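You operate a simulated robot arm through the tools that you are given. There is no shell and no other tool. Be economical: measure what you need, move in short steps, check, and stop when the job is done.

The job below is to be done with a simulated two-armed robot. You get a single attempt, and the scene is never put back.

TASK
Zero the yellow channel, then take a test reading on the 900 range.
Fine: switch on, read the window, turn the zero knob till it shows 0; press the purple button once and read the window.

It is judged by the outcome, as a careful person would: the job done as asked, and still so three seconds after it is handed in. It fails if anything else is knocked over, pushed out of place, dropped, spilled or broken.

THE ROBOT
Two 7-joint arms with fingered hands on one trunk, on a base that drives. Base frame: it is fixed to the floor where the robot stands at the start and does not move with it; the origin is under the middle of the robot, x ahead of it, y to its left, z up. Readings come in mm, rad, newtons and seconds.
The left shoulder is at the start at [42, 173, 1305], the right one opposite. With the tool pointing down near the work surface each hand reaches from about 380 to 760 mm from the robot's upright axis, wherever it stands, measured 20 degrees to its own side. Places, roughly: channel knob [500, 200, 1000]; purple button [500, -100, 1000]; range knob [500, 100, 1000]; red slide switch [500, -100, 1000]; zero knob [500, 0, 1000]. Payload 3.5 kg a hand.
The TCP of each hand is the grasp point between the finger pads, 30 mm short of the fingertips. In the tool frame z runs along the fingers and y along their closing line. The gripper opens to 104 mm. The gripper's body begins 35 mm behind the TCP. The gripper is a hand of 3 fingers: y runs from the thumb to the fingers, the wrist lies at [-15, -104, -178] in the tool frame, and closing takes about 1.5 s.
Orientation is that of the tool frame in the base frame, as [roll, pitch, yaw] about the fixed x, y, z axes, in that order (R = Rz(yaw) Ry(pitch) Rx(roll)). With the fingers straight down and the wrist toward the robot, the tool's x, y and z point along [0, 1, 0], [1, 0, 0] and [0, 0, -1] of the base frame.

THE INTERFACE
- The arms move only by the tool play_rows. It takes "left_steps", "right_steps" or both (then of equal length, played together; a hand with none holds still); each is a list of rows, each an object of numbers (a shift or turn left out is 0, a gripper value left out holds the last): "x", "y", "z": the shift along the tool's x, y, z in mm; "rx", "ry", "rz": the turn, a rotation vector about the tool's x, y, z in rad; "grip": the opening, from 0 (shut) to 1 (fully open). In form: [{"x": .., "y": .., "z": .., "rx": .., "ry": .., "rz": .., "grip": ..}, ...]. A call has 1 to 20 rows; each row is the pose to reach, as a shift and turn from the pose commanded when the call began, along the tool's axes at that moment. Each row takes 0.2 s and may step no farther than 50 mm and 0.15 rad from the row before; otherwise, or with a gripper value out of range, the whole call is refused. A pose out of reach is approached as far as the arm can. The call stops where the force on the tool passes 60 N (or 10 N more than at its start, if that is more) or the arm is blocked; 0.2 s more then pass. Each finger travels about 72 mm/s and halts on what it meets, pressing with about 29 N; the grip force reading is that of the motor and also rises with nothing between the fingers. The clock runs only during rows and for 0.2 s after the last one: add rows that repeat a pose to give the fingers time. The reply holds the time, the measured pose of the TCP, the force on the tool along the base axes, the opening and the grip force, in the units named above and with some noise, with the torque about the TCP (base axes, N m) and any sound that the robot's microphone picked up.
- Cameras (640 x 400 px; columns grow to the right, rows downward): "scene" is now at [128.3, 14.2, 1484.8]; the picture's right is [0.15, -0.99, 0.00], its down [-0.53, -0.08, -0.85] and it looks along [0.83, 0.13, -0.53] (base axes); focal length 268 px, centre (320, 200). "left" rides on the left gripper at [-64, -94, -117] in its tool frame; the picture's right is [-0.72, -0.33, 0.61], its down [0.64, -0.65, 0.40] and it looks along [0.27, 0.68, 0.68] (tool axes); focal length 238 px, centre (320, 200). "right" rides on the right gripper at [64, -94, -117] in its tool frame; the picture's right is [-0.72, 0.33, -0.61], its down [-0.64, -0.65, 0.40] and it looks along [-0.27, 0.68, 0.68] (tool axes); focal length 238 px, centre (320, 200). There is no depth. A picture from a camera that has moved, and an enlarged one, comes with that camera's place and axes in the base frame and with its lens.
- grab_frame(camera): a new picture of that camera. No time passes.
- move_column(by): slides the trunk up (or, below 0, down) by that many mm; the arms and the scene camera ride with it, the base frame stays. It gives what a move gives, with no picture.
- roll_base(legs): drives the robot by 1 to 6 legs, each [ahead, left, turn to the left] in mm, mm and rad, along the robot's own axes; the way and the turn of a leg run together, so that a leg with both is an arc; at most 1500 mm and 3.142 rad a leg. The arms and the cameras ride along, it lands a little off, and it stops where it bumps. It gives what a move gives.
- hand_shape(shape, hand): the hand has 3 fingers and takes this shape, open, in about a second: jaw (thumb against the fingers, like two jaws); tri (thumb and two fingers); tip (a fingertip pinch); poke (one finger out to press); point (the index stretched); flat (the hand flat); cup (the hand cupped); fist (a fist). The gripper value then closes the fingers along that shape, each until it touches; the sizes above hold for jaw. It gives what a move gives, with no picture.
- pan_tilt(pan, tilt): turns the head with the scene camera to pan (to the left, within 1.501 rad either way) and tilt (down, from -0.506 to 1.204), counted from straight ahead of the robot. It gives what a move gives.
- inspect(camera, box): a new picture of the part [left, top, right, bottom] of that camera's present view, enlarged. No time passes.
- close_job(): hands the job in; it is judged then, once.

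Go step by step. Nothing tells you exact positions but the pictures and the camera data: compare them with the known pose of the tool, close in by small moves and look again before you grip or let go. The budget is 120 turns and 108 pictures, counting those below and the enlarged ones. Unless the task says otherwise, let go and move clear before handing in, and close with one line.

The tools are called after "Call:" by a JSON object that holds its "op" and its "data". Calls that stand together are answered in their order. play_rows: Moves the arms, as the interface text tells. Its arguments: {"type":"object","properties":{"left_steps":{"type":"array","items":{"type":"object","properties":{"x":{"type":"number"},"y":{"type":"number"},"z":{"type":"number"},"rx":{"type":"number"},"ry":{"type":"number"},"rz":{"type":"number"},"grip":{"type":"number"}}}},"right_steps":{"type":"array","items":{"type":"object","properties":{"x":{"type":"number"},"y":{"type":"number"},"z":{"type":"number"},"rx":{"type":"number"},"ry":{"type":"number"},"rz":{"type":"number"},"grip":{"type":"number"}}}}},"required":[]} The other tools are called the same way: move_column (by) slides the trunk up or down; hand_shape (shape, hand) gives the hand a shape; roll_base (legs) drives the base; pan_tilt (pan, tilt) turns the head that bears the scene camera; grab_frame (camera) takes a picture; inspect (camera, box) takes an enlarged picture of a part of a camera's view; close_job () hands the job in.

At the start:

```text
t: 0.0
left_ee_pos: [480.4, 305.2, 1266.7]
left_orientation: [-3.141, -0.002, 1.572]
left_force: [0.6, 1.0, 0.5]
left_torque: [0.0, 0.0, -0.04]
left_grip_width: 103.7
left_finger_force: 0.2
left_shape: jaw
right_ee_pos: [527.9, -206.7, 1270.7]
right_orientation: [3.142, 0.0, 1.572]
right_force: [0.9, 0.0, -0.3]
right_torque: [-0.01, 0.0, 0.03]
right_grip_width: 103.8
right_finger_force: 0.0
right_shape: jaw
trunk travel left (down, up): [-400.0, 354.0]
robot x, y, heading: [-1.3, -1.0, 0.0]
head pan, tilt: [0.155, 0.564]
```

scene: 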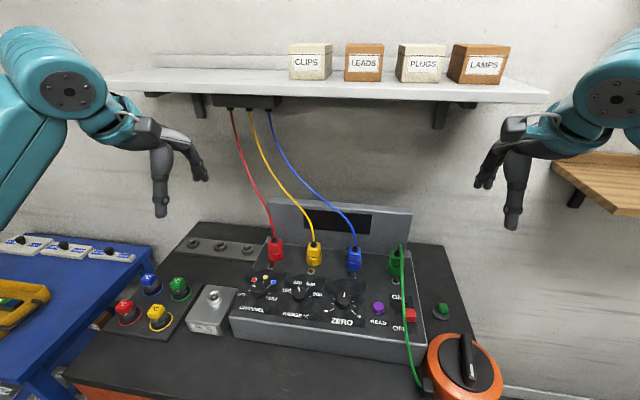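
right: 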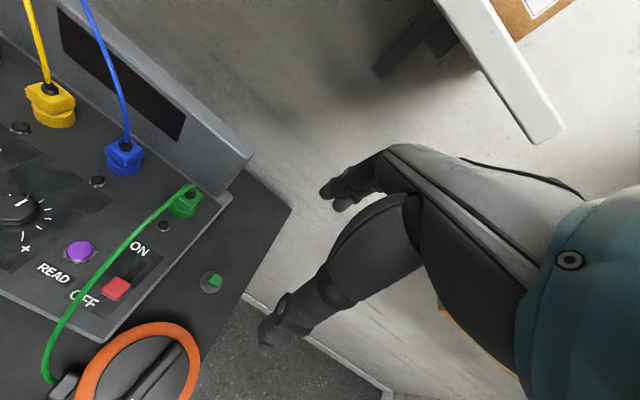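
left: 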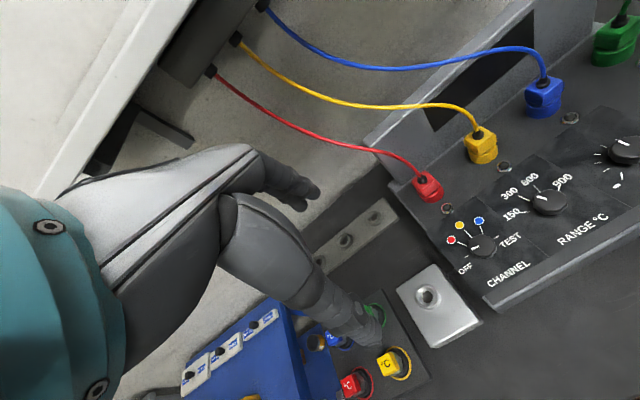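

I see an instrument with channel, range and zero knobs, a purple READ button, a red ON/OFF slide switch, and plugged leads. I'll take enlarged views first.

Call:
{"op": "inspect", "data": {"camera": "scene", "box": [220, 190, 460, 370]}}

Call:
{"op": "inspect", "data": {"camera": "left", "box": [400, 80, 640, 320]}}

Call:
{"op": "inspect", "data": {"camera": "right", "box": [0, 80, 280, 400]}}

```text
2.22 times, centred on (340, 280) of scene
camera zoom: at [128.3, 14.2, 1484.8], right [0.15, -0.99, 0.0], down [-0.53, -0.08, -0.85], along [0.83, 0.13, -0.53], focal length 596 px, centre (276, 22)
```

zoom: 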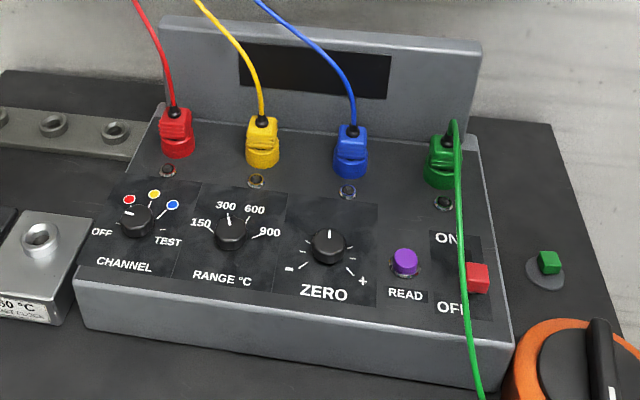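

```text
1.67 times, centred on (520, 200) of left
camera zoom: at [387.6, 243.1, 1384.5], right [-0.33, -0.72, -0.61], down [-0.65, 0.64, -0.4], along [0.68, 0.27, -0.68], focal length 397 px, centre (-13, 200)
```

zoom: 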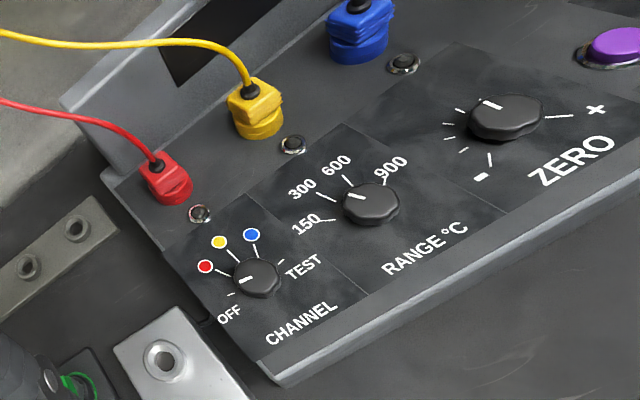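

```text
1.25 times, centred on (140, 240) of right
camera zoom: at [433.9, -143.7, 1387.6], right [0.33, -0.72, 0.61], down [-0.65, -0.64, -0.4], along [0.68, -0.27, -0.68], focal length 298 px, centre (545, 150)
```

zoom: 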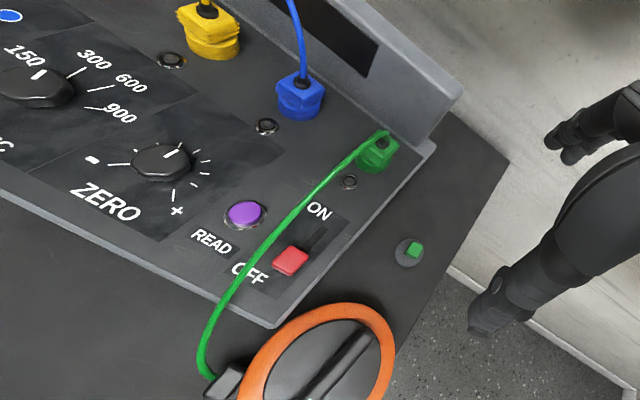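

I want a better look at the knob pointers and the surrounding items before acting. I'll tilt the head down and zoom.

Call:
{"op": "pan_tilt", "data": {"pan": 0.1, "tilt": 0.85}}

Call:
{"op": "grab_frame", "data": {"camera": "scene"}}

Call:
{"op": "inspect", "data": {"camera": "left", "box": [420, 160, 580, 280]}}

```text
t: 0.8
left_ee_pos: [481.9, 305.8, 1266.7]
left_orientation: [3.141, 0.0, 1.573]
left_force: [0.1, -0.3, -0.2]
left_torque: [-0.01, 0.03, 0.01]
left_grip_width: 103.7
left_finger_force: 0.0
left_shape: jaw
right_ee_pos: [528.6, -207.2, 1270.1]
right_orientation: [-3.141, 0.001, 1.57]
right_force: [-0.3, 0.8, -0.1]
right_torque: [0.03, 0.02, 0.03]
right_grip_width: 103.7
right_finger_force: 0.1
right_shape: jaw
trunk travel left (down, up): [-400.0, 354.0]
robot x, y, heading: [-2.2, 4.2, 0.002]
head pan, tilt: [0.099, 0.85]
```

```text
101 pictures are left
camera scene: at [117.8, 8.2, 1460.7], right [0.1, -0.99, 0.0], down [-0.75, -0.07, -0.66], along [0.66, 0.07, -0.75], focal length 268 px, centre (320, 200)
```

scene: 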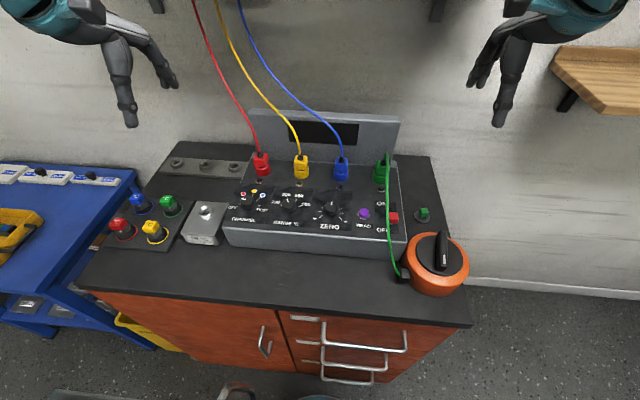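

```text
3.33 times, centred on (500, 220) of left
camera zoom: at [387.6, 243.1, 1384.5], right [-0.33, -0.72, -0.61], down [-0.65, 0.64, -0.4], along [0.68, 0.27, -0.68], focal length 794 px, centre (-280, 133)
```

zoom: 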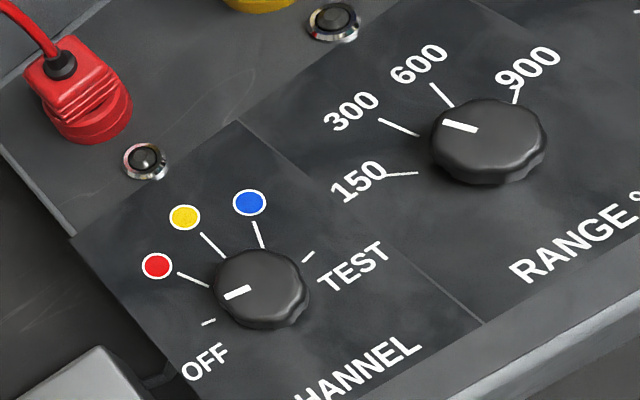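

The channel knob reads OFF and the range is about 300. I'll zoom from this steeper view to fix positions and read the labels.

Call:
{"op": "inspect", "data": {"camera": "scene", "box": [220, 140, 340, 260]}}

Call:
{"op": "inspect", "data": {"camera": "scene", "box": [310, 140, 480, 300]}}

Call:
{"op": "inspect", "data": {"camera": "scene", "box": [90, 140, 240, 260]}}

Call:
{"op": "hand_shape", "data": {"hand": "right", "shape": "poke"}}

Call:
{"op": "hand_shape", "data": {"hand": "left", "shape": "tip"}}

Call:
{"op": "grab_frame", "data": {"camera": "left"}}

Call:
{"op": "grab_frame", "data": {"camera": "right"}}

```text
3.33 times, centred on (280, 200) of scene
camera zoom: at [117.8, 8.2, 1460.7], right [0.1, -0.99, 0.0], down [-0.75, -0.07, -0.66], along [0.66, 0.07, -0.75], focal length 894 px, centre (453, 200)
```

zoom: 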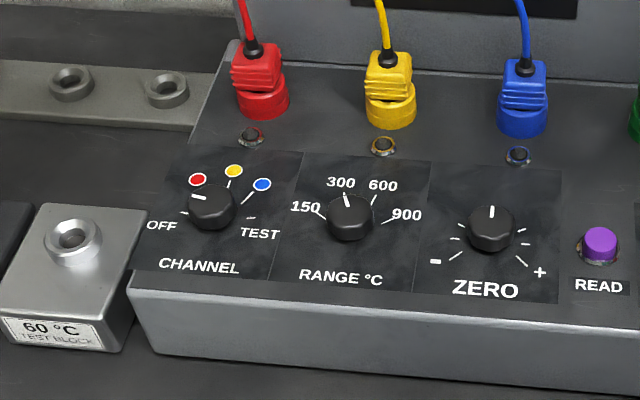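

```text
2.50 times, centred on (395, 220) of scene
camera zoom: at [117.8, 8.2, 1460.7], right [0.1, -0.99, 0.0], down [-0.75, -0.07, -0.66], along [0.66, 0.07, -0.75], focal length 670 px, centre (132, 150)
```

zoom: 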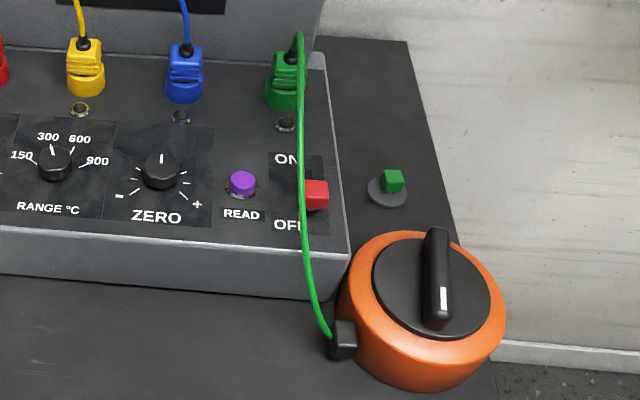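

```text
3.33 times, centred on (165, 200) of scene
camera zoom: at [117.8, 8.2, 1460.7], right [0.1, -0.99, 0.0], down [-0.75, -0.07, -0.66], along [0.66, 0.07, -0.75], focal length 894 px, centre (837, 200)
```

zoom: 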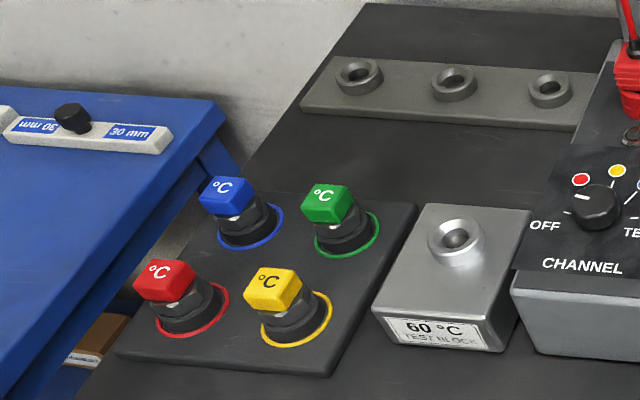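

```text
t: 1.7
left_ee_pos: [482.1, 305.7, 1267.4]
left_orientation: [-3.142, 0.001, 1.571]
left_force: [-1.4, -0.2, 0.1]
left_torque: [0.0, 0.02, 0.02]
left_grip_width: 103.4
left_finger_force: 0.1
left_shape: jaw
right_ee_pos: [527.9, -207.0, 1270.5]
right_orientation: [3.141, 0.0, 1.572]
right_force: [0.6, -0.3, 0.4]
right_torque: [-0.03, -0.03, -0.02]
right_grip_width: 0.2
right_finger_force: 0.2
right_shape: poke
trunk travel left (down, up): [-400.0, 354.0]
robot x, y, heading: [0.7, 2.9, -0.002]
head pan, tilt: [0.099, 0.85]
```

```text
t: 2.6
left_ee_pos: [480.4, 306.0, 1266.5]
left_orientation: [-3.141, -0.001, 1.571]
left_force: [0.5, 0.0, 0.3]
left_torque: [0.03, -0.04, 0.04]
left_grip_width: 103.6
left_finger_force: 0.1
left_shape: tip
right_ee_pos: [528.2, -207.2, 1269.2]
right_orientation: [-3.14, 0.0, 1.572]
right_force: [0.0, -0.7, -0.3]
right_torque: [0.01, 0.02, 0.03]
right_grip_width: 0.0
right_finger_force: 0.1
right_shape: poke
trunk travel left (down, up): [-400.0, 354.0]
robot x, y, heading: [-2.0, -0.7, -0.006]
head pan, tilt: [0.099, 0.85]
```

```text
96 pictures are left
camera left: at [387.6, 243.1, 1384.5], right [-0.33, -0.72, -0.61], down [-0.65, 0.64, -0.4], along [0.68, 0.27, -0.68], focal length 238 px, centre (320, 200)
```

left: 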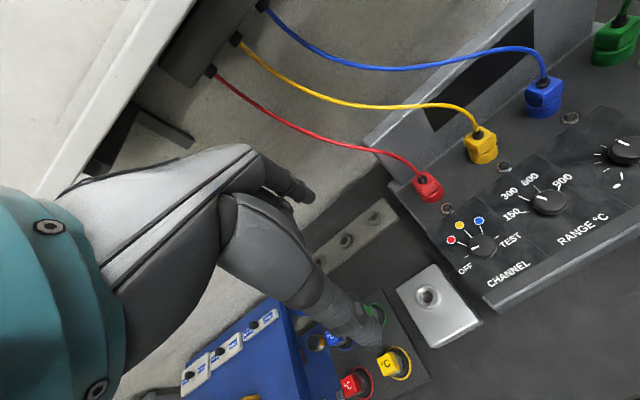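

```text
95 pictures are left
camera right: at [433.9, -143.7, 1387.6], right [0.33, -0.72, 0.61], down [-0.65, -0.64, -0.4], along [0.68, -0.27, -0.68], focal length 238 px, centre (320, 200)
```

right: 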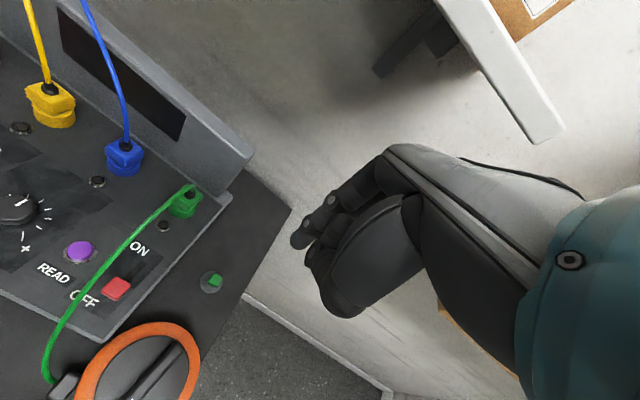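

There is a cable from the green plug running just left of the red switch at about y≈-95, z≈1040, so I must keep right of it. I'll check the hand shapes next.

Call:
{"op": "inspect", "data": {"camera": "scene", "box": [430, 0, 590, 140]}}

Call:
{"op": "inspect", "data": {"camera": "scene", "box": [60, 0, 220, 140]}}

Call:
{"op": "inspect", "data": {"camera": "right", "box": [260, 120, 480, 340]}}

```text
2.86 times, centred on (510, 70) of scene
camera zoom: at [117.8, 8.2, 1460.6], right [0.1, -1.0, 0.0], down [-0.75, -0.07, -0.66], along [0.66, 0.07, -0.75], focal length 766 px, centre (-223, 571)
```

zoom: 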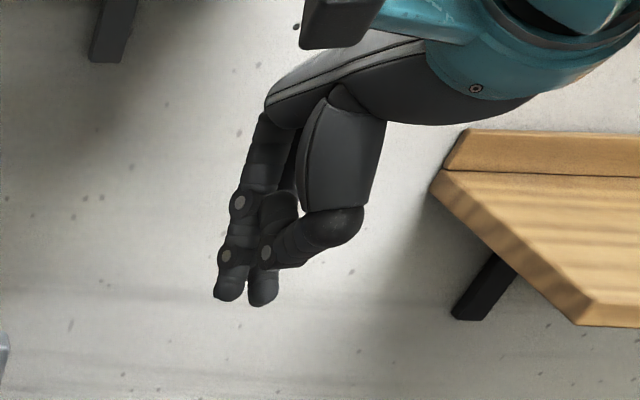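

```text
2.86 times, centred on (140, 70) of scene
camera zoom: at [117.8, 8.2, 1460.6], right [0.1, -1.0, 0.0], down [-0.75, -0.07, -0.66], along [0.66, 0.07, -0.75], focal length 766 px, centre (834, 571)
```

zoom: 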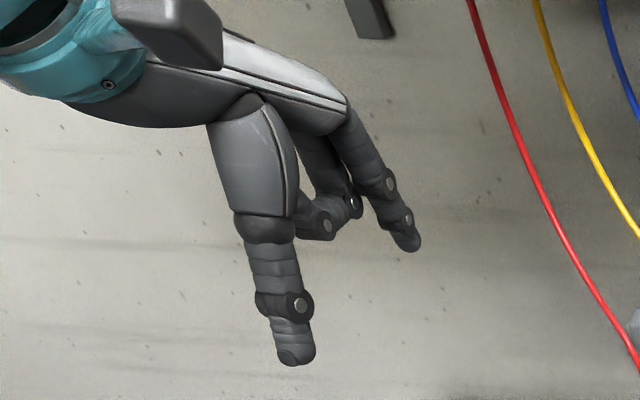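

```text
1.82 times, centred on (370, 230) of right
camera zoom: at [433.9, -143.7, 1387.6], right [0.33, -0.72, 0.61], down [-0.65, -0.64, -0.4], along [0.68, -0.27, -0.68], focal length 433 px, centre (229, 146)
```

zoom: 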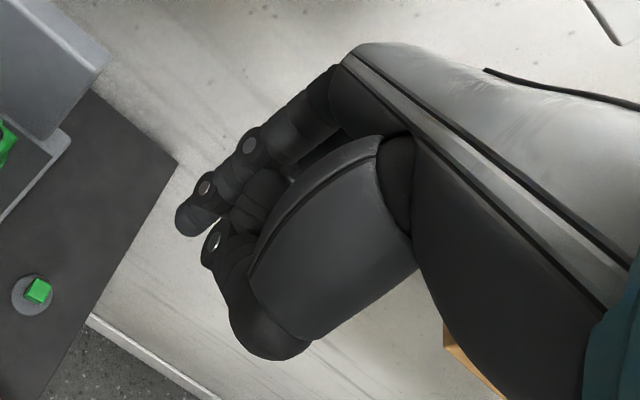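

The index tip sits about 28 mm below and slightly left of the TCP. I'll tilt the right hand slightly so its body leans away from the green cable, and bring the tip above and in front of the red switch.

Call:
{"op": "play_rows", "data": {"right_steps": [{"x": 15, "y": -15, "z": 25, "ry": 0.06}, {"x": 30, "y": -31, "z": 60, "ry": 0.12}, {"x": 45, "y": -48, "z": 95, "ry": 0.18}, {"x": 58, "y": -62, "z": 125, "ry": 0.25}, {"x": 70, "y": -77, "z": 150, "ry": 0.25}, {"x": 70, "y": -77, "z": 160, "ry": 0.25}]}}

Call:
{"op": "grab_frame", "data": {"camera": "right"}}

Call:
{"op": "inspect", "data": {"camera": "scene", "box": [310, 120, 480, 300]}}

```text
t: 4.0
left_ee_pos: [481.3, 305.6, 1267.5]
left_orientation: [3.14, 0.0, 1.571]
left_force: [-0.9, 0.3, -0.4]
left_torque: [0.01, 0.03, 0.01]
left_grip_width: 103.8
left_finger_force: 0.0
left_shape: tip
right_ee_pos: [451.3, -136.8, 1110.1]
right_orientation: [3.14, -0.252, 1.572]
right_force: [-0.3, 0.2, 0.1]
right_torque: [-0.02, -0.05, -0.01]
right_grip_width: 0.1
right_finger_force: 0.1
right_shape: poke
trunk travel left (down, up): [-400.0, 354.0]
robot x, y, heading: [1.4, -0.1, -0.006]
head pan, tilt: [0.099, 0.85]
```

```text
91 pictures are left
camera right: at [356.5, -104.3, 1239.8], right [0.33, -0.85, 0.42], down [-0.65, -0.52, -0.55], along [0.68, -0.09, -0.72], focal length 238 px, centre (320, 200)
```

right: 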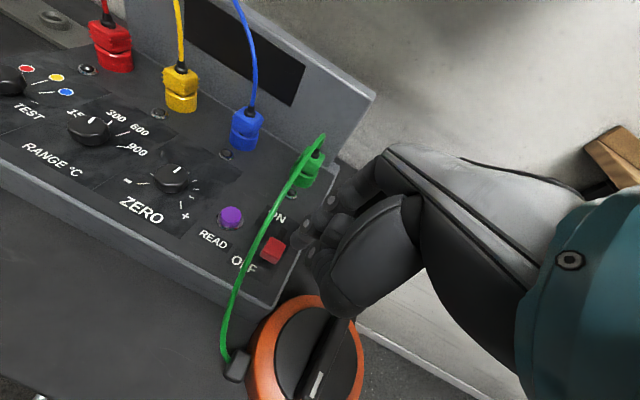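

```text
2.22 times, centred on (395, 210) of scene
camera zoom: at [117.8, 7.8, 1460.6], right [0.1, -1.0, 0.0], down [-0.75, -0.07, -0.66], along [0.66, 0.07, -0.75], focal length 596 px, centre (153, 178)
```

zoom: 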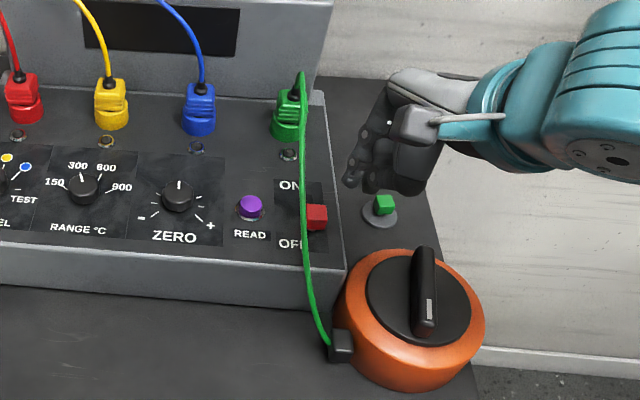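

The tip is about (459,-122,1084), matching expectations. I'll go back a bit and down in front of the red slider.

Call:
{"op": "play_rows", "data": {"right_steps": [{"y": -9, "x": -5, "z": 20}, {"y": -9, "x": -10, "z": 40}, {"y": -9, "x": -13.5, "z": 55}, {"y": -9, "x": -16, "z": 65}]}}

Call:
{"op": "grab_frame", "data": {"camera": "right"}}

Call:
{"op": "inspect", "data": {"camera": "scene", "box": [340, 140, 460, 260]}}

```text
t: 5.0
left_ee_pos: [481.1, 305.1, 1266.4]
left_orientation: [3.141, 0.0, 1.57]
left_force: [0.6, -0.3, 1.1]
left_torque: [0.0, 0.01, 0.02]
left_grip_width: 104.2
left_finger_force: 0.0
left_shape: tip
right_ee_pos: [442.4, -136.6, 1042.7]
right_orientation: [-3.139, -0.249, 1.571]
right_force: [0.2, 0.0, 0.7]
right_torque: [0.02, 0.01, 0.0]
right_grip_width: 0.2
right_finger_force: 0.1
right_shape: poke
trunk travel left (down, up): [-400.0, 354.0]
robot x, y, heading: [0.1, -0.6, -0.003]
head pan, tilt: [0.099, 0.85]
```

```text
89 pictures are left
camera right: at [347.8, -103.8, 1172.9], right [0.33, -0.85, 0.42], down [-0.65, -0.52, -0.55], along [0.68, -0.09, -0.72], focal length 238 px, centre (320, 200)
```

right: 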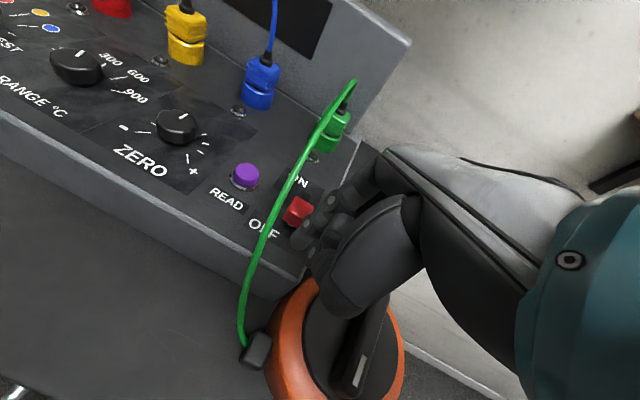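

```text
3.33 times, centred on (400, 200) of scene
camera zoom: at [117.9, 8.1, 1460.6], right [0.1, -1.0, 0.0], down [-0.75, -0.07, -0.66], along [0.66, 0.07, -0.75], focal length 894 px, centre (53, 200)
```

zoom: 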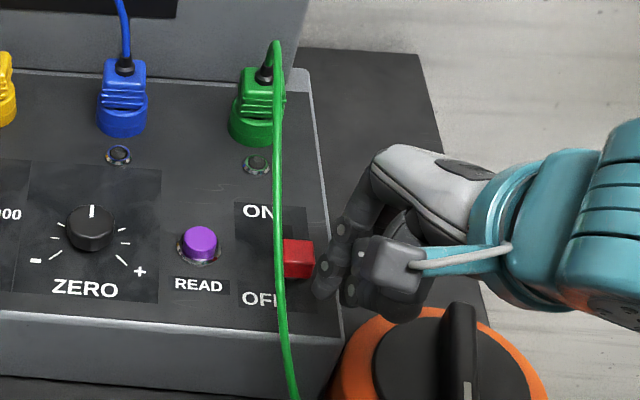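

The finger tip is in front of the red slider, clear of the cable. I'll lower a bit, and push forward in small steps.

Call:
{"op": "play_rows", "data": {"right_steps": [{"x": 1.4, "y": 0, "z": 10.7}, {"x": 1.4, "y": 8, "z": 10.7}, {"x": 1.4, "y": 14, "z": 10.7}, {"x": 1.4, "y": 20, "z": 10.7}, {"x": 1.4, "y": 26, "z": 10.7}]}}

Call:
{"op": "inspect", "data": {"camera": "scene", "box": [280, 110, 440, 260]}}

```text
t: 6.2
left_ee_pos: [480.6, 305.3, 1267.6]
left_orientation: [3.142, -0.001, 1.57]
left_force: [0.3, 0.2, -0.3]
left_torque: [-0.02, 0.0, -0.02]
left_grip_width: 103.8
left_finger_force: 0.1
left_shape: tip
right_ee_pos: [467.8, -131.0, 1033.2]
right_orientation: [3.14, -0.249, 1.572]
right_force: [-3.2, 1.2, 0.4]
right_torque: [0.03, 0.08, 0.02]
right_grip_width: 0.0
right_finger_force: 0.0
right_shape: poke
trunk travel left (down, up): [-400.0, 354.0]
robot x, y, heading: [-4.0, 0.4, -0.003]
head pan, tilt: [0.099, 0.85]
```

```text
2.67 times, centred on (360, 185) of scene
camera zoom: at [117.4, 8.2, 1460.7], right [0.1, -1.0, 0.0], down [-0.75, -0.07, -0.66], along [0.66, 0.07, -0.75], focal length 715 px, centre (213, 240)
```

zoom: 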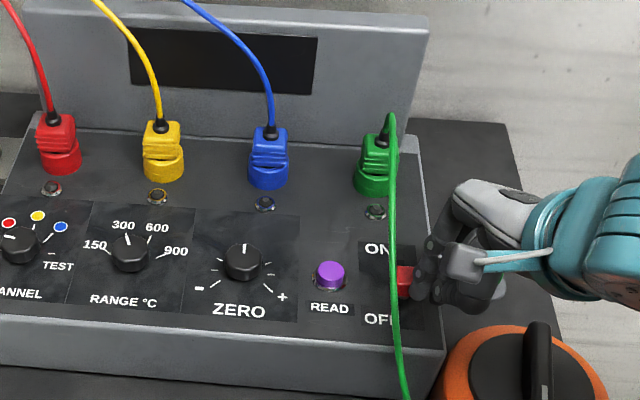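

Contact has begun (-3 N). Continue pushing.

Call:
{"op": "play_rows", "data": {"right_steps": [{"y": 5}, {"y": 10}, {"y": 15}, {"y": 20}]}}

Call:
{"op": "inspect", "data": {"camera": "scene", "box": [280, 110, 440, 260]}}

```text
t: 7.2
left_ee_pos: [481.6, 305.6, 1267.2]
left_orientation: [3.141, 0.0, 1.571]
left_force: [1.5, 0.0, 0.3]
left_torque: [0.03, 0.0, 0.0]
left_grip_width: 103.6
left_finger_force: 0.0
left_shape: tip
right_ee_pos: [489.8, -132.0, 1035.0]
right_orientation: [3.141, -0.249, 1.571]
right_force: [0.6, 0.6, 0.4]
right_torque: [-0.02, 0.01, 0.03]
right_grip_width: 0.0
right_finger_force: 0.0
right_shape: poke
trunk travel left (down, up): [-400.0, 354.0]
robot x, y, heading: [1.4, 0.5, 0.002]
head pan, tilt: [0.099, 0.85]
```

```text
2.67 times, centred on (360, 185) of scene
camera zoom: at [117.8, 8.2, 1460.6], right [0.1, -1.0, 0.0], down [-0.75, -0.07, -0.66], along [0.66, 0.07, -0.75], focal length 715 px, centre (213, 240)
```

zoom: 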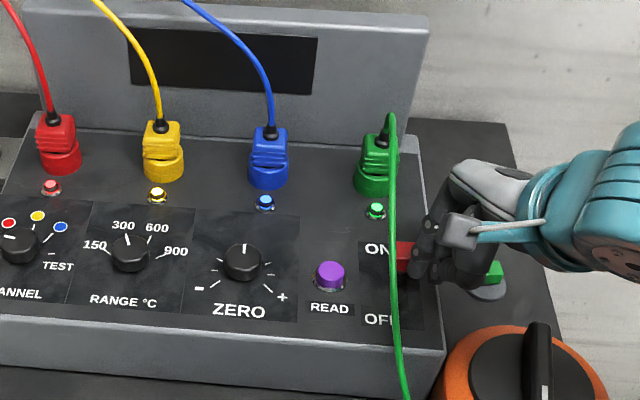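

The lamps are lit: it's on. I retract the right hand, and bring the left hand (half closed) above the channel knob.

Call:
{"op": "play_rows", "data": {"right_steps": [{"y": -12}, {"y": -25}, {"y": -25, "x": 10, "z": -40}, {"y": -25, "x": 20, "z": -80}, {"y": -30, "x": 0, "z": -120}, {"y": -40, "x": -40, "z": -140}, {"y": -40, "x": -60, "z": -150}, {"y": -40, "x": -80, "z": -150}]}}

Call:
{"op": "play_rows", "data": {"left_steps": [{"x": -15, "y": 2, "z": 20, "rz": -0.1, "grip": 0.45}, {"x": -30, "y": 5, "z": 45, "rz": -0.2}, {"x": -50, "y": 8, "z": 75, "rz": -0.3}, {"x": -70, "y": 11, "z": 110, "rz": -0.4}, {"x": -85, "y": 14, "z": 140, "rz": -0.5}, {"x": -92, "y": 15, "z": 165, "rz": -0.5}, {"x": -92, "y": 15, "z": 165, "rz": -0.5}]}}

Call:
{"op": "grab_frame", "data": {"camera": "scene"}}

Call:
{"op": "grab_frame", "data": {"camera": "left"}}

Call:
{"op": "inspect", "data": {"camera": "scene", "box": [200, 110, 320, 230]}}

```text
t: 9.0
left_ee_pos: [479.9, 304.8, 1268.0]
left_orientation: [3.141, 0.0, 1.569]
left_force: [-0.6, -0.2, -0.8]
left_torque: [0.01, 0.03, -0.05]
left_grip_width: 103.6
left_finger_force: 0.0
left_shape: tip
right_ee_pos: [448.2, -246.8, 1160.0]
right_orientation: [3.138, -0.25, 1.575]
right_force: [-0.5, 0.3, 0.4]
right_torque: [0.02, -0.01, 0.02]
right_grip_width: 0.0
right_finger_force: 0.1
right_shape: poke
trunk travel left (down, up): [-400.0, 354.0]
robot x, y, heading: [3.3, 3.0, -0.001]
head pan, tilt: [0.099, 0.85]
```

```text
t: 10.6
left_ee_pos: [496.8, 212.8, 1102.4]
left_orientation: [-3.141, 0.0, 2.071]
left_force: [0.5, -0.2, 0.0]
left_torque: [-0.01, 0.0, 0.0]
left_grip_width: 47.6
left_finger_force: 0.2
left_shape: tip
right_ee_pos: [447.6, -244.9, 1158.8]
right_orientation: [-3.141, -0.248, 1.57]
right_force: [0.5, -0.2, -0.7]
right_torque: [0.01, 0.0, -0.02]
right_grip_width: 0.0
right_finger_force: 0.0
right_shape: poke
trunk travel left (down, up): [-400.0, 354.0]
robot x, y, heading: [-0.1, 1.4, -0.004]
head pan, tilt: [0.099, 0.85]
```

```text
85 pictures are left
camera scene: at [117.8, 8.1, 1460.6], right [0.1, -1.0, 0.0], down [-0.75, -0.07, -0.66], along [0.66, 0.07, -0.75], focal length 268 px, centre (320, 200)
```

scene: 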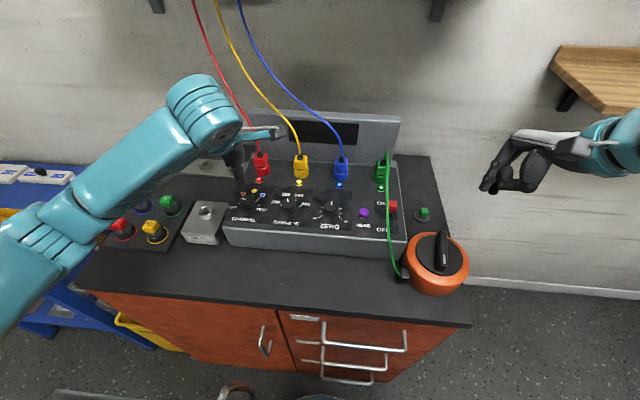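

```text
84 pictures are left
camera left: at [446.0, 113.4, 1220.4], right [0.06, -0.79, -0.61], down [-0.88, 0.25, -0.4], along [0.47, 0.56, -0.68], focal length 238 px, centre (320, 200)
```

left: 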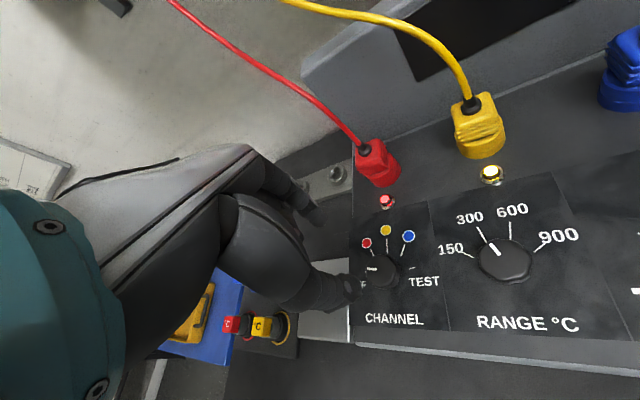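

```text
3.33 times, centred on (260, 170) of scene
camera zoom: at [117.8, 8.1, 1460.6], right [0.1, -1.0, 0.0], down [-0.75, -0.07, -0.66], along [0.66, 0.07, -0.75], focal length 894 px, centre (520, 300)
```

zoom: 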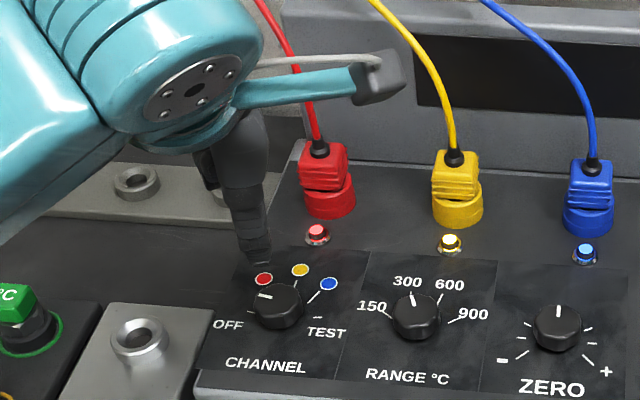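

Knob centre is about (494,211). I'll descend toward the channel knob with a slight correction and check.

Call:
{"op": "play_rows", "data": {"left_steps": [{"y": -3.6, "z": 20, "grip": 0.5}, {"y": -3.6, "z": 40}, {"y": -3.6, "z": 55}, {"y": -3.6, "z": 62}]}}

Call:
{"op": "grab_frame", "data": {"camera": "left"}}

Call:
{"op": "inspect", "data": {"camera": "scene", "box": [200, 130, 320, 250]}}

```text
t: 11.6
left_ee_pos: [492.4, 211.0, 1038.7]
left_orientation: [-3.141, -0.001, 2.072]
left_force: [0.5, -0.1, 0.1]
left_torque: [0.03, 0.06, 0.02]
left_grip_width: 51.4
left_finger_force: 0.1
left_shape: tip
right_ee_pos: [449.4, -245.7, 1159.1]
right_orientation: [-3.142, -0.25, 1.57]
right_force: [0.2, -0.3, -0.6]
right_torque: [0.01, 0.0, 0.0]
right_grip_width: 0.0
right_finger_force: 0.1
right_shape: poke
trunk travel left (down, up): [-400.0, 354.0]
robot x, y, heading: [-0.1, -2.4, -0.001]
head pan, tilt: [0.099, 0.85]
```

```text
82 pictures are left
camera left: at [441.7, 111.1, 1157.1], right [0.06, -0.79, -0.61], down [-0.88, 0.25, -0.4], along [0.47, 0.56, -0.68], focal length 238 px, centre (320, 200)
```

left: 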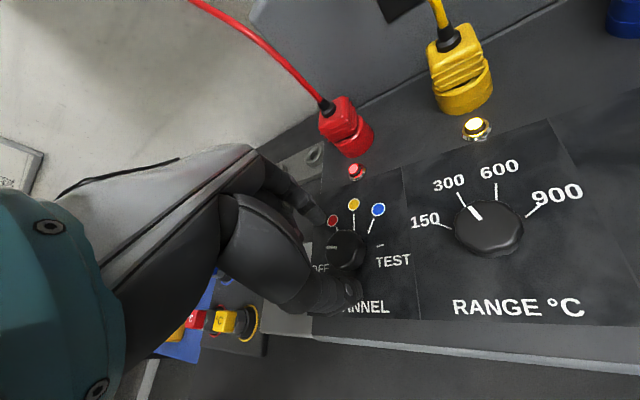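

```text
3.33 times, centred on (260, 190) of scene
camera zoom: at [117.8, 8.1, 1460.6], right [0.1, -1.0, 0.0], down [-0.75, -0.07, -0.66], along [0.66, 0.07, -0.75], focal length 894 px, centre (520, 233)
```

zoom: 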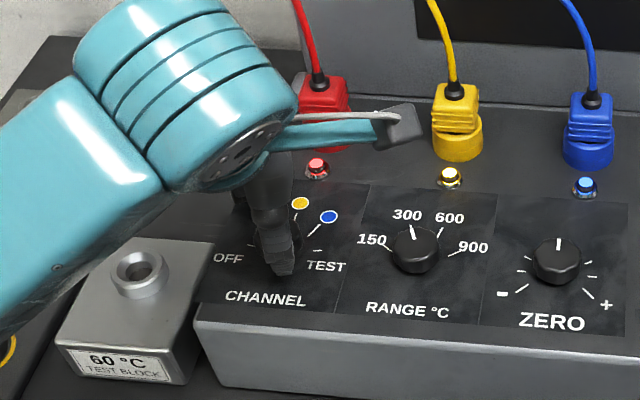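

Call:
{"op": "inspect", "data": {"camera": "left", "box": [270, 180, 410, 320]}}

```text
2.86 times, centred on (340, 250) of left
camera zoom: at [441.7, 111.1, 1157.1], right [0.06, -0.79, -0.61], down [-0.88, 0.25, -0.4], along [0.47, 0.56, -0.68], focal length 681 px, centre (263, 57)
```

zoom: 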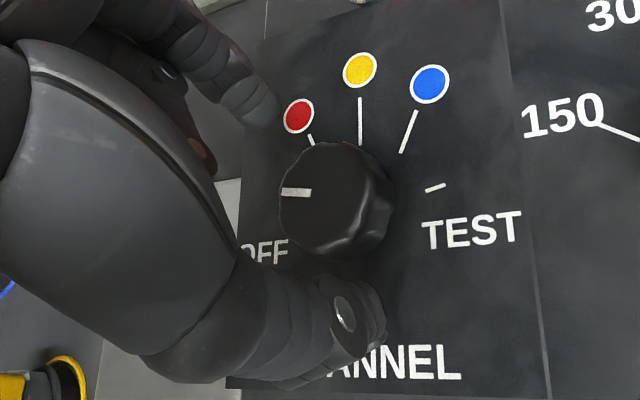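

The knob lies at about (498,213), z≈1001. I'll lower 14 mm and shift slightly, then close on it.

Call:
{"op": "play_rows", "data": {"left_steps": [{"y": 4.5, "z": 5}, {"y": 4.5, "z": 10}, {"y": 4.5, "z": 14}]}}

Call:
{"op": "inspect", "data": {"camera": "left", "box": [270, 180, 410, 320]}}

```text
t: 12.4
left_ee_pos: [497.3, 213.7, 1025.9]
left_orientation: [3.142, -0.002, 2.07]
left_force: [-0.1, 0.8, 0.5]
left_torque: [-0.03, -0.02, 0.01]
left_grip_width: 51.3
left_finger_force: 0.0
left_shape: tip
right_ee_pos: [448.7, -246.4, 1159.0]
right_orientation: [3.141, -0.251, 1.57]
right_force: [-0.3, 0.1, -0.9]
right_torque: [0.04, 0.03, 0.0]
right_grip_width: 0.0
right_finger_force: 0.1
right_shape: poke
trunk travel left (down, up): [-400.0, 354.0]
robot x, y, heading: [-2.5, -0.8, 0.0]
head pan, tilt: [0.099, 0.85]
```

```text
2.86 times, centred on (340, 250) of left
camera zoom: at [446.4, 114.3, 1143.4], right [0.06, -0.79, -0.61], down [-0.88, 0.25, -0.4], along [0.47, 0.56, -0.68], focal length 681 px, centre (263, 57)
```

zoom: 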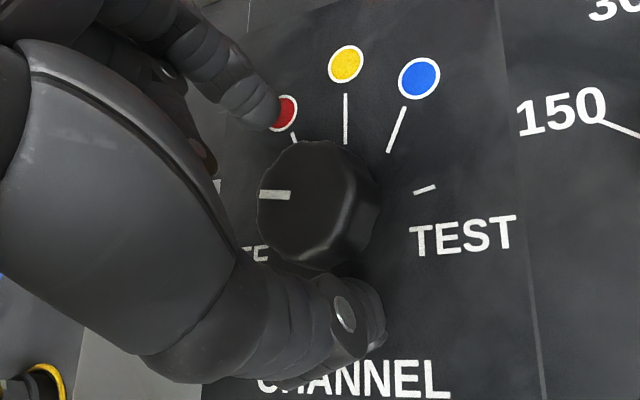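

The knob is centred between finger and thumb. Lower 5 mm more and close.

Call:
{"op": "play_rows", "data": {"left_steps": [{"z": 5}, {"z": 5, "grip": 0.3}, {"z": 5, "grip": 0.2}, {"z": 5, "grip": 0.2}, {"z": 5, "grip": 0.1}, {"z": 5, "grip": 0.1}]}}

Call:
{"op": "inspect", "data": {"camera": "left", "box": [270, 180, 410, 320]}}

```text
t: 13.8
left_ee_pos: [496.0, 215.1, 1021.1]
left_orientation: [-3.141, -0.001, 2.073]
left_force: [-3.0, -0.8, 0.2]
left_torque: [-0.01, 0.09, 0.01]
left_grip_width: 23.4
left_finger_force: 29.0
left_shape: tip
right_ee_pos: [448.0, -245.7, 1159.0]
right_orientation: [-3.141, -0.25, 1.57]
right_force: [0.6, 0.4, -0.3]
right_torque: [-0.01, -0.01, -0.02]
right_grip_width: 0.0
right_finger_force: 0.0
right_shape: poke
trunk travel left (down, up): [-400.0, 354.0]
robot x, y, heading: [-0.0, 3.1, -0.003]
head pan, tilt: [0.099, 0.85]
```

```text
2.86 times, centred on (340, 250) of left
camera zoom: at [445.3, 114.4, 1138.3], right [0.06, -0.79, -0.61], down [-0.88, 0.25, -0.4], along [0.47, 0.56, -0.68], focal length 681 px, centre (263, 57)
```

zoom: 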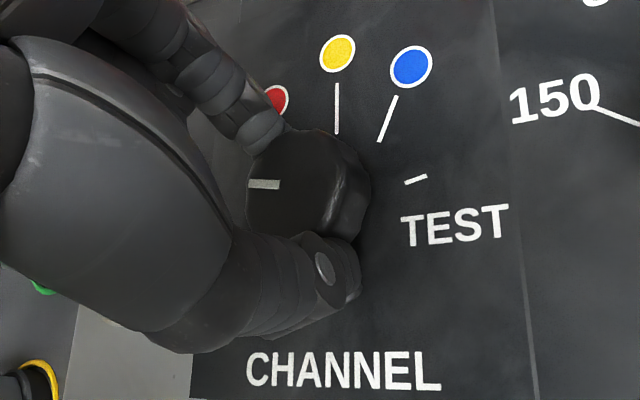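

Gripped (29 N). I'll turn clockwise about 45° first and check.

Call:
{"op": "play_rows", "data": {"left_steps": [{"rz": 0.13}, {"rz": 0.26}, {"rz": 0.39}, {"rz": 0.52}, {"rz": 0.65}, {"rz": 0.79}]}}

Call:
{"op": "inspect", "data": {"camera": "left", "box": [240, 140, 420, 320]}}

Call:
{"op": "inspect", "data": {"camera": "scene", "box": [200, 110, 360, 250]}}

```text
t: 15.2
left_ee_pos: [497.4, 212.6, 1020.8]
left_orientation: [3.14, 0.0, 1.28]
left_force: [4.9, 0.2, -0.4]
left_torque: [-0.02, -0.19, 0.0]
left_grip_width: 23.1
left_finger_force: 29.0
left_shape: tip
right_ee_pos: [451.0, -245.1, 1157.9]
right_orientation: [3.141, -0.248, 1.573]
right_force: [0.5, 0.8, 0.6]
right_torque: [0.01, 0.01, 0.02]
right_grip_width: 0.1
right_finger_force: 0.0
right_shape: poke
trunk travel left (down, up): [-400.0, 354.0]
robot x, y, heading: [-2.3, 1.6, 0.001]
head pan, tilt: [0.099, 0.85]
```

```text
2.22 times, centred on (330, 230) of left
camera zoom: at [389.2, 181.0, 1138.3], right [-0.52, -0.59, -0.61], down [-0.44, 0.8, -0.4], along [0.73, 0.06, -0.68], focal length 530 px, centre (298, 133)
```

zoom: 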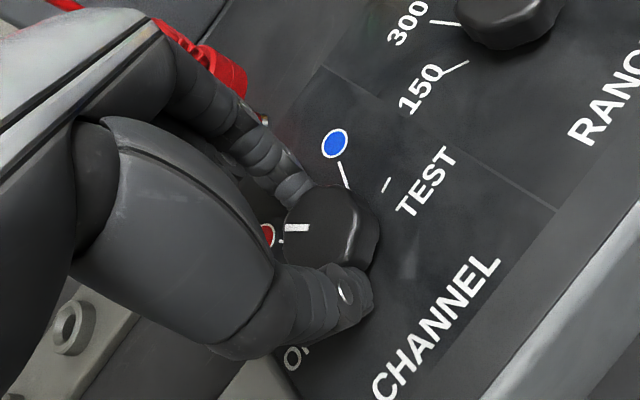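

```text
2.86 times, centred on (280, 180) of scene
camera zoom: at [118.7, 8.2, 1460.6], right [0.1, -1.0, 0.0], down [-0.75, -0.07, -0.66], along [0.66, 0.07, -0.75], focal length 766 px, centre (434, 257)
```

zoom: 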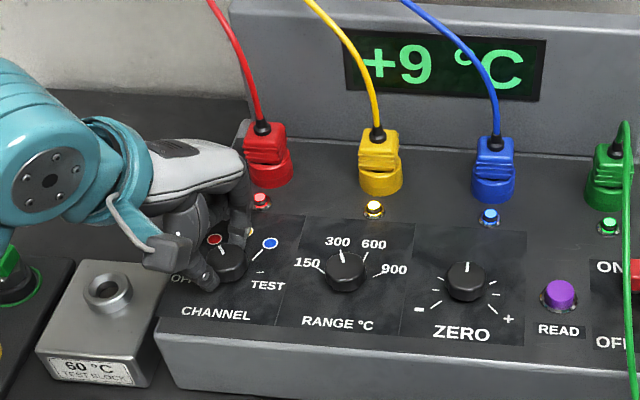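

Knob turned to red and the window reads +9 °C. Another 45° for yellow.

Call:
{"op": "play_rows", "data": {"left_steps": [{"rz": 0.13}, {"rz": 0.26}, {"rz": 0.39}, {"rz": 0.52}, {"rz": 0.65}, {"rz": 0.785}]}}

Call:
{"op": "inspect", "data": {"camera": "left", "box": [240, 140, 420, 320]}}

Call:
{"op": "inspect", "data": {"camera": "scene", "box": [200, 110, 360, 250]}}

```text
t: 16.6
left_ee_pos: [497.0, 213.2, 1020.8]
left_orientation: [3.141, 0.0, 0.496]
left_force: [8.4, -5.7, 2.3]
left_torque: [-0.22, -0.27, 0.07]
left_grip_width: 23.2
left_finger_force: 28.7
left_shape: tip
right_ee_pos: [450.5, -246.3, 1158.8]
right_orientation: [-3.14, -0.252, 1.571]
right_force: [-0.1, -0.7, -0.5]
right_torque: [0.0, 0.01, -0.01]
right_grip_width: 0.0
right_finger_force: 0.2
right_shape: poke
trunk travel left (down, up): [-400.0, 354.0]
robot x, y, heading: [0.9, 0.7, -0.002]
head pan, tilt: [0.099, 0.85]
```

```text
2.22 times, centred on (330, 230) of left
camera zoom: at [397.5, 267.1, 1138.3], right [-0.79, -0.05, -0.61], down [0.26, 0.88, -0.4], along [0.56, -0.48, -0.68], focal length 530 px, centre (298, 133)
```

zoom: 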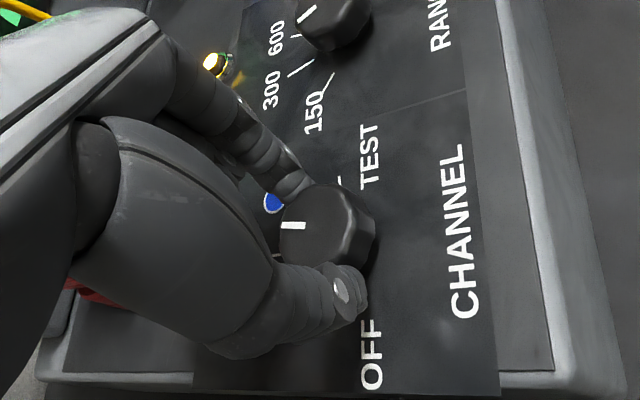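

```text
2.86 times, centred on (280, 180) of scene
camera zoom: at [119.0, 7.2, 1460.5], right [0.1, -1.0, 0.0], down [-0.75, -0.07, -0.66], along [0.66, 0.07, -0.75], focal length 766 px, centre (434, 257)
```

zoom: 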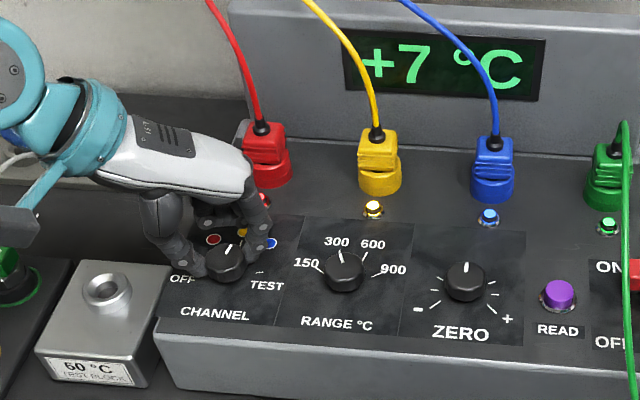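

Channel is on yellow, window +7 °C. Release, lift, move over the range knob (≈(497,117)) turning the wrist back.

Call:
{"op": "play_rows", "data": {"left_steps": [{"grip": 0.5}, {"grip": 0.5}, {"grip": 0.5}, {"z": -35}, {"z": -65}, {"z": -65, "x": -4, "y": 7, "rz": -0.13}, {"z": -65, "x": -8, "y": 14, "rz": -0.26}, {"z": -65, "x": -12, "y": 21, "rz": -0.39}, {"z": -65, "x": -16, "y": 28, "rz": -0.52}, {"z": -65, "x": -20, "y": 35, "rz": -0.65}, {"z": -65, "x": -24, "y": 42, "rz": -0.78}, {"z": -65, "x": -28, "y": 49, "rz": -0.91}, {"z": -65, "x": -32, "y": 57, "rz": -1.04}, {"z": -65, "x": -36, "y": 65, "rz": -1.17}, {"z": -65, "x": -40, "y": 73, "rz": -1.3}, {"z": -65, "x": -43, "y": 80, "rz": -1.43}, {"z": -65, "x": -45.7, "y": 84.5, "rz": -1.57}, {"z": -45, "x": -45.7, "y": 84.5, "rz": -1.57}, {"z": -25, "x": -45.7, "y": 84.5, "rz": -1.57}]}}

Call:
{"op": "grab_frame", "data": {"camera": "left"}}

Call:
{"op": "grab_frame", "data": {"camera": "scene"}}

```text
t: 20.6
left_ee_pos: [497.1, 118.7, 1046.9]
left_orientation: [3.141, 0.0, 2.067]
left_force: [-0.1, 1.2, 0.5]
left_torque: [0.02, -0.02, 0.0]
left_grip_width: 51.6
left_finger_force: 0.0
left_shape: tip
right_ee_pos: [448.6, -245.0, 1159.5]
right_orientation: [-3.14, -0.25, 1.571]
right_force: [-0.2, 0.0, 0.6]
right_torque: [-0.02, -0.02, -0.05]
right_grip_width: 0.0
right_finger_force: 0.0
right_shape: poke
trunk travel left (down, up): [-400.0, 354.0]
robot x, y, heading: [2.9, -0.6, 0.001]
head pan, tilt: [0.099, 0.85]
```

```text
73 pictures are left
camera left: at [444.6, 18.8, 1164.1], right [0.06, -0.79, -0.61], down [-0.88, 0.25, -0.4], along [0.47, 0.56, -0.68], focal length 238 px, centre (320, 200)
```

left: 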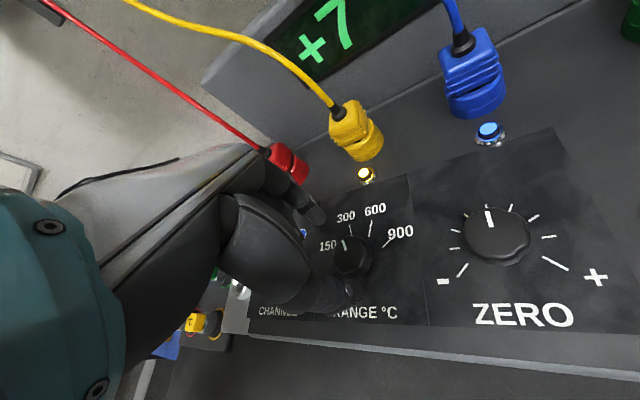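

```text
72 pictures are left
camera scene: at [117.9, 8.3, 1460.6], right [0.1, -1.0, 0.0], down [-0.75, -0.07, -0.66], along [0.66, 0.07, -0.75], focal length 268 px, centre (320, 200)
```

scene: 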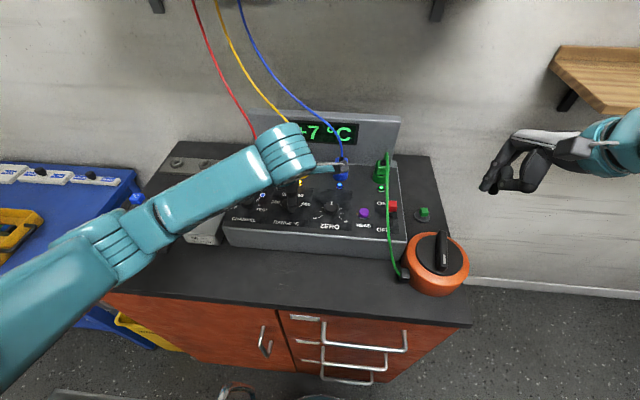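

Above the range knob. Lower ~20 mm and check alignment.

Call:
{"op": "play_rows", "data": {"left_steps": [{"z": 10}, {"z": 20}]}}

Call:
{"op": "inspect", "data": {"camera": "left", "box": [270, 180, 410, 320]}}

```text
t: 21.2
left_ee_pos: [496.0, 116.5, 1027.7]
left_orientation: [-3.141, -0.001, 2.067]
left_force: [-0.1, -0.7, 0.3]
left_torque: [0.03, -0.02, 0.04]
left_grip_width: 51.7
left_finger_force: 0.0
left_shape: tip
right_ee_pos: [448.1, -246.4, 1159.3]
right_orientation: [-3.141, -0.249, 1.572]
right_force: [0.6, 0.4, -0.8]
right_torque: [0.0, -0.01, -0.01]
right_grip_width: 0.1
right_finger_force: 0.1
right_shape: poke
trunk travel left (down, up): [-400.0, 354.0]
robot x, y, heading: [-3.9, 4.4, 0.0]
head pan, tilt: [0.099, 0.85]
```

```text
2.86 times, centred on (340, 250) of left
camera zoom: at [444.4, 18.3, 1143.9], right [0.06, -0.79, -0.61], down [-0.88, 0.25, -0.4], along [0.47, 0.56, -0.68], focal length 681 px, centre (263, 57)
```

zoom: 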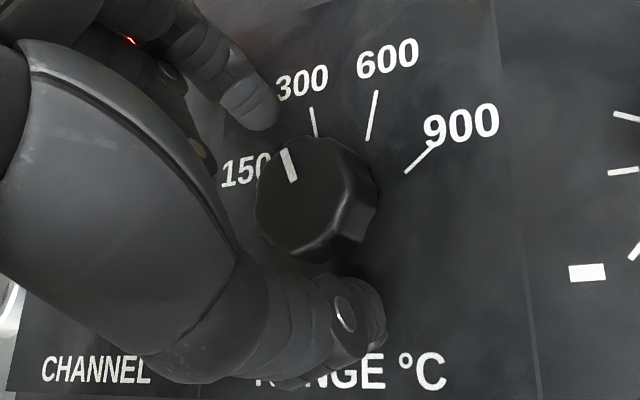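

Same alignment as for the first knob. Lower, close and turn 90° clockwise.

Call:
{"op": "play_rows", "data": {"left_steps": [{"z": 6}, {"z": 6, "grip": 0.3}, {"z": 6, "grip": 0.2}, {"z": 6, "grip": 0.1}, {"z": 6, "grip": 0.1}, {"z": 6, "grip": 0.1}, {"z": 6, "rz": 0.13}, {"z": 6, "rz": 0.26}, {"z": 6, "rz": 0.39}, {"z": 6, "rz": 0.52}, {"z": 6, "rz": 0.65}, {"z": 6, "rz": 0.785}]}}

Call:
{"op": "play_rows", "data": {"left_steps": [{"rz": 0.13}, {"rz": 0.26}, {"rz": 0.39}, {"rz": 0.52}, {"rz": 0.65}, {"rz": 0.785}]}}

Call:
{"op": "inspect", "data": {"camera": "scene", "box": [220, 110, 380, 250]}}

Call:
{"op": "inspect", "data": {"camera": "left", "box": [240, 120, 440, 320]}}

```text
t: 23.8
left_ee_pos: [497.3, 117.8, 1021.7]
left_orientation: [-3.141, 0.0, 1.279]
left_force: [1.1, -0.3, -0.5]
left_torque: [-0.02, -0.04, 0.01]
left_grip_width: 24.9
left_finger_force: 29.1
left_shape: tip
right_ee_pos: [448.6, -244.7, 1158.8]
right_orientation: [3.14, -0.249, 1.571]
right_force: [0.2, -0.7, -0.1]
right_torque: [-0.02, -0.02, -0.02]
right_grip_width: 0.0
right_finger_force: 0.0
right_shape: poke
trunk travel left (down, up): [-400.0, 354.0]
robot x, y, heading: [-2.9, 2.4, -0.002]
head pan, tilt: [0.099, 0.85]
```

```text
t: 25.2
left_ee_pos: [498.1, 117.6, 1020.4]
left_orientation: [3.14, 0.0, 0.491]
left_force: [5.5, -4.0, 3.4]
left_torque: [-0.17, -0.17, 0.05]
left_grip_width: 24.7
left_finger_force: 29.2
left_shape: tip
right_ee_pos: [448.7, -247.0, 1158.8]
right_orientation: [-3.141, -0.252, 1.57]
right_force: [-0.6, 0.3, 0.6]
right_torque: [0.0, -0.02, -0.02]
right_grip_width: 0.0
right_finger_force: 0.1
right_shape: poke
trunk travel left (down, up): [-400.0, 354.0]
robot x, y, heading: [-2.4, 0.0, -0.005]
head pan, tilt: [0.099, 0.85]
```

```text
2.86 times, centred on (300, 180) of scene
camera zoom: at [118.3, 7.3, 1460.6], right [0.1, -1.0, 0.0], down [-0.75, -0.07, -0.66], along [0.66, 0.07, -0.75], focal length 766 px, centre (377, 257)
```

zoom: 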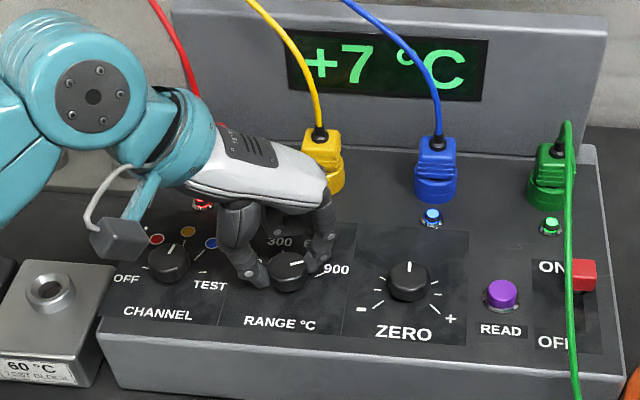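

```text
2.00 times, centred on (340, 220) of left
camera zoom: at [397.5, 171.1, 1137.6], right [-0.79, -0.05, -0.61], down [0.26, 0.88, -0.4], along [0.56, -0.48, -0.68], focal length 477 px, centre (280, 160)
```

zoom: 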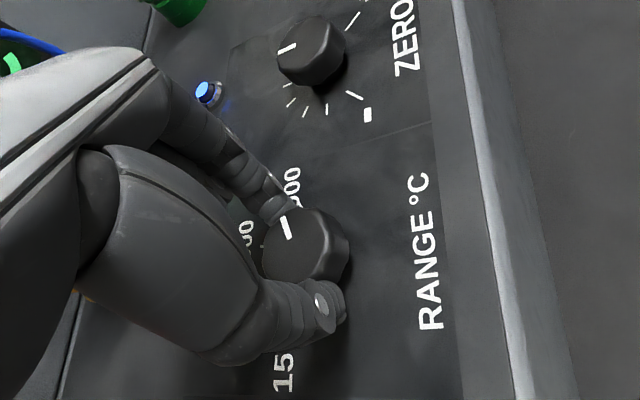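

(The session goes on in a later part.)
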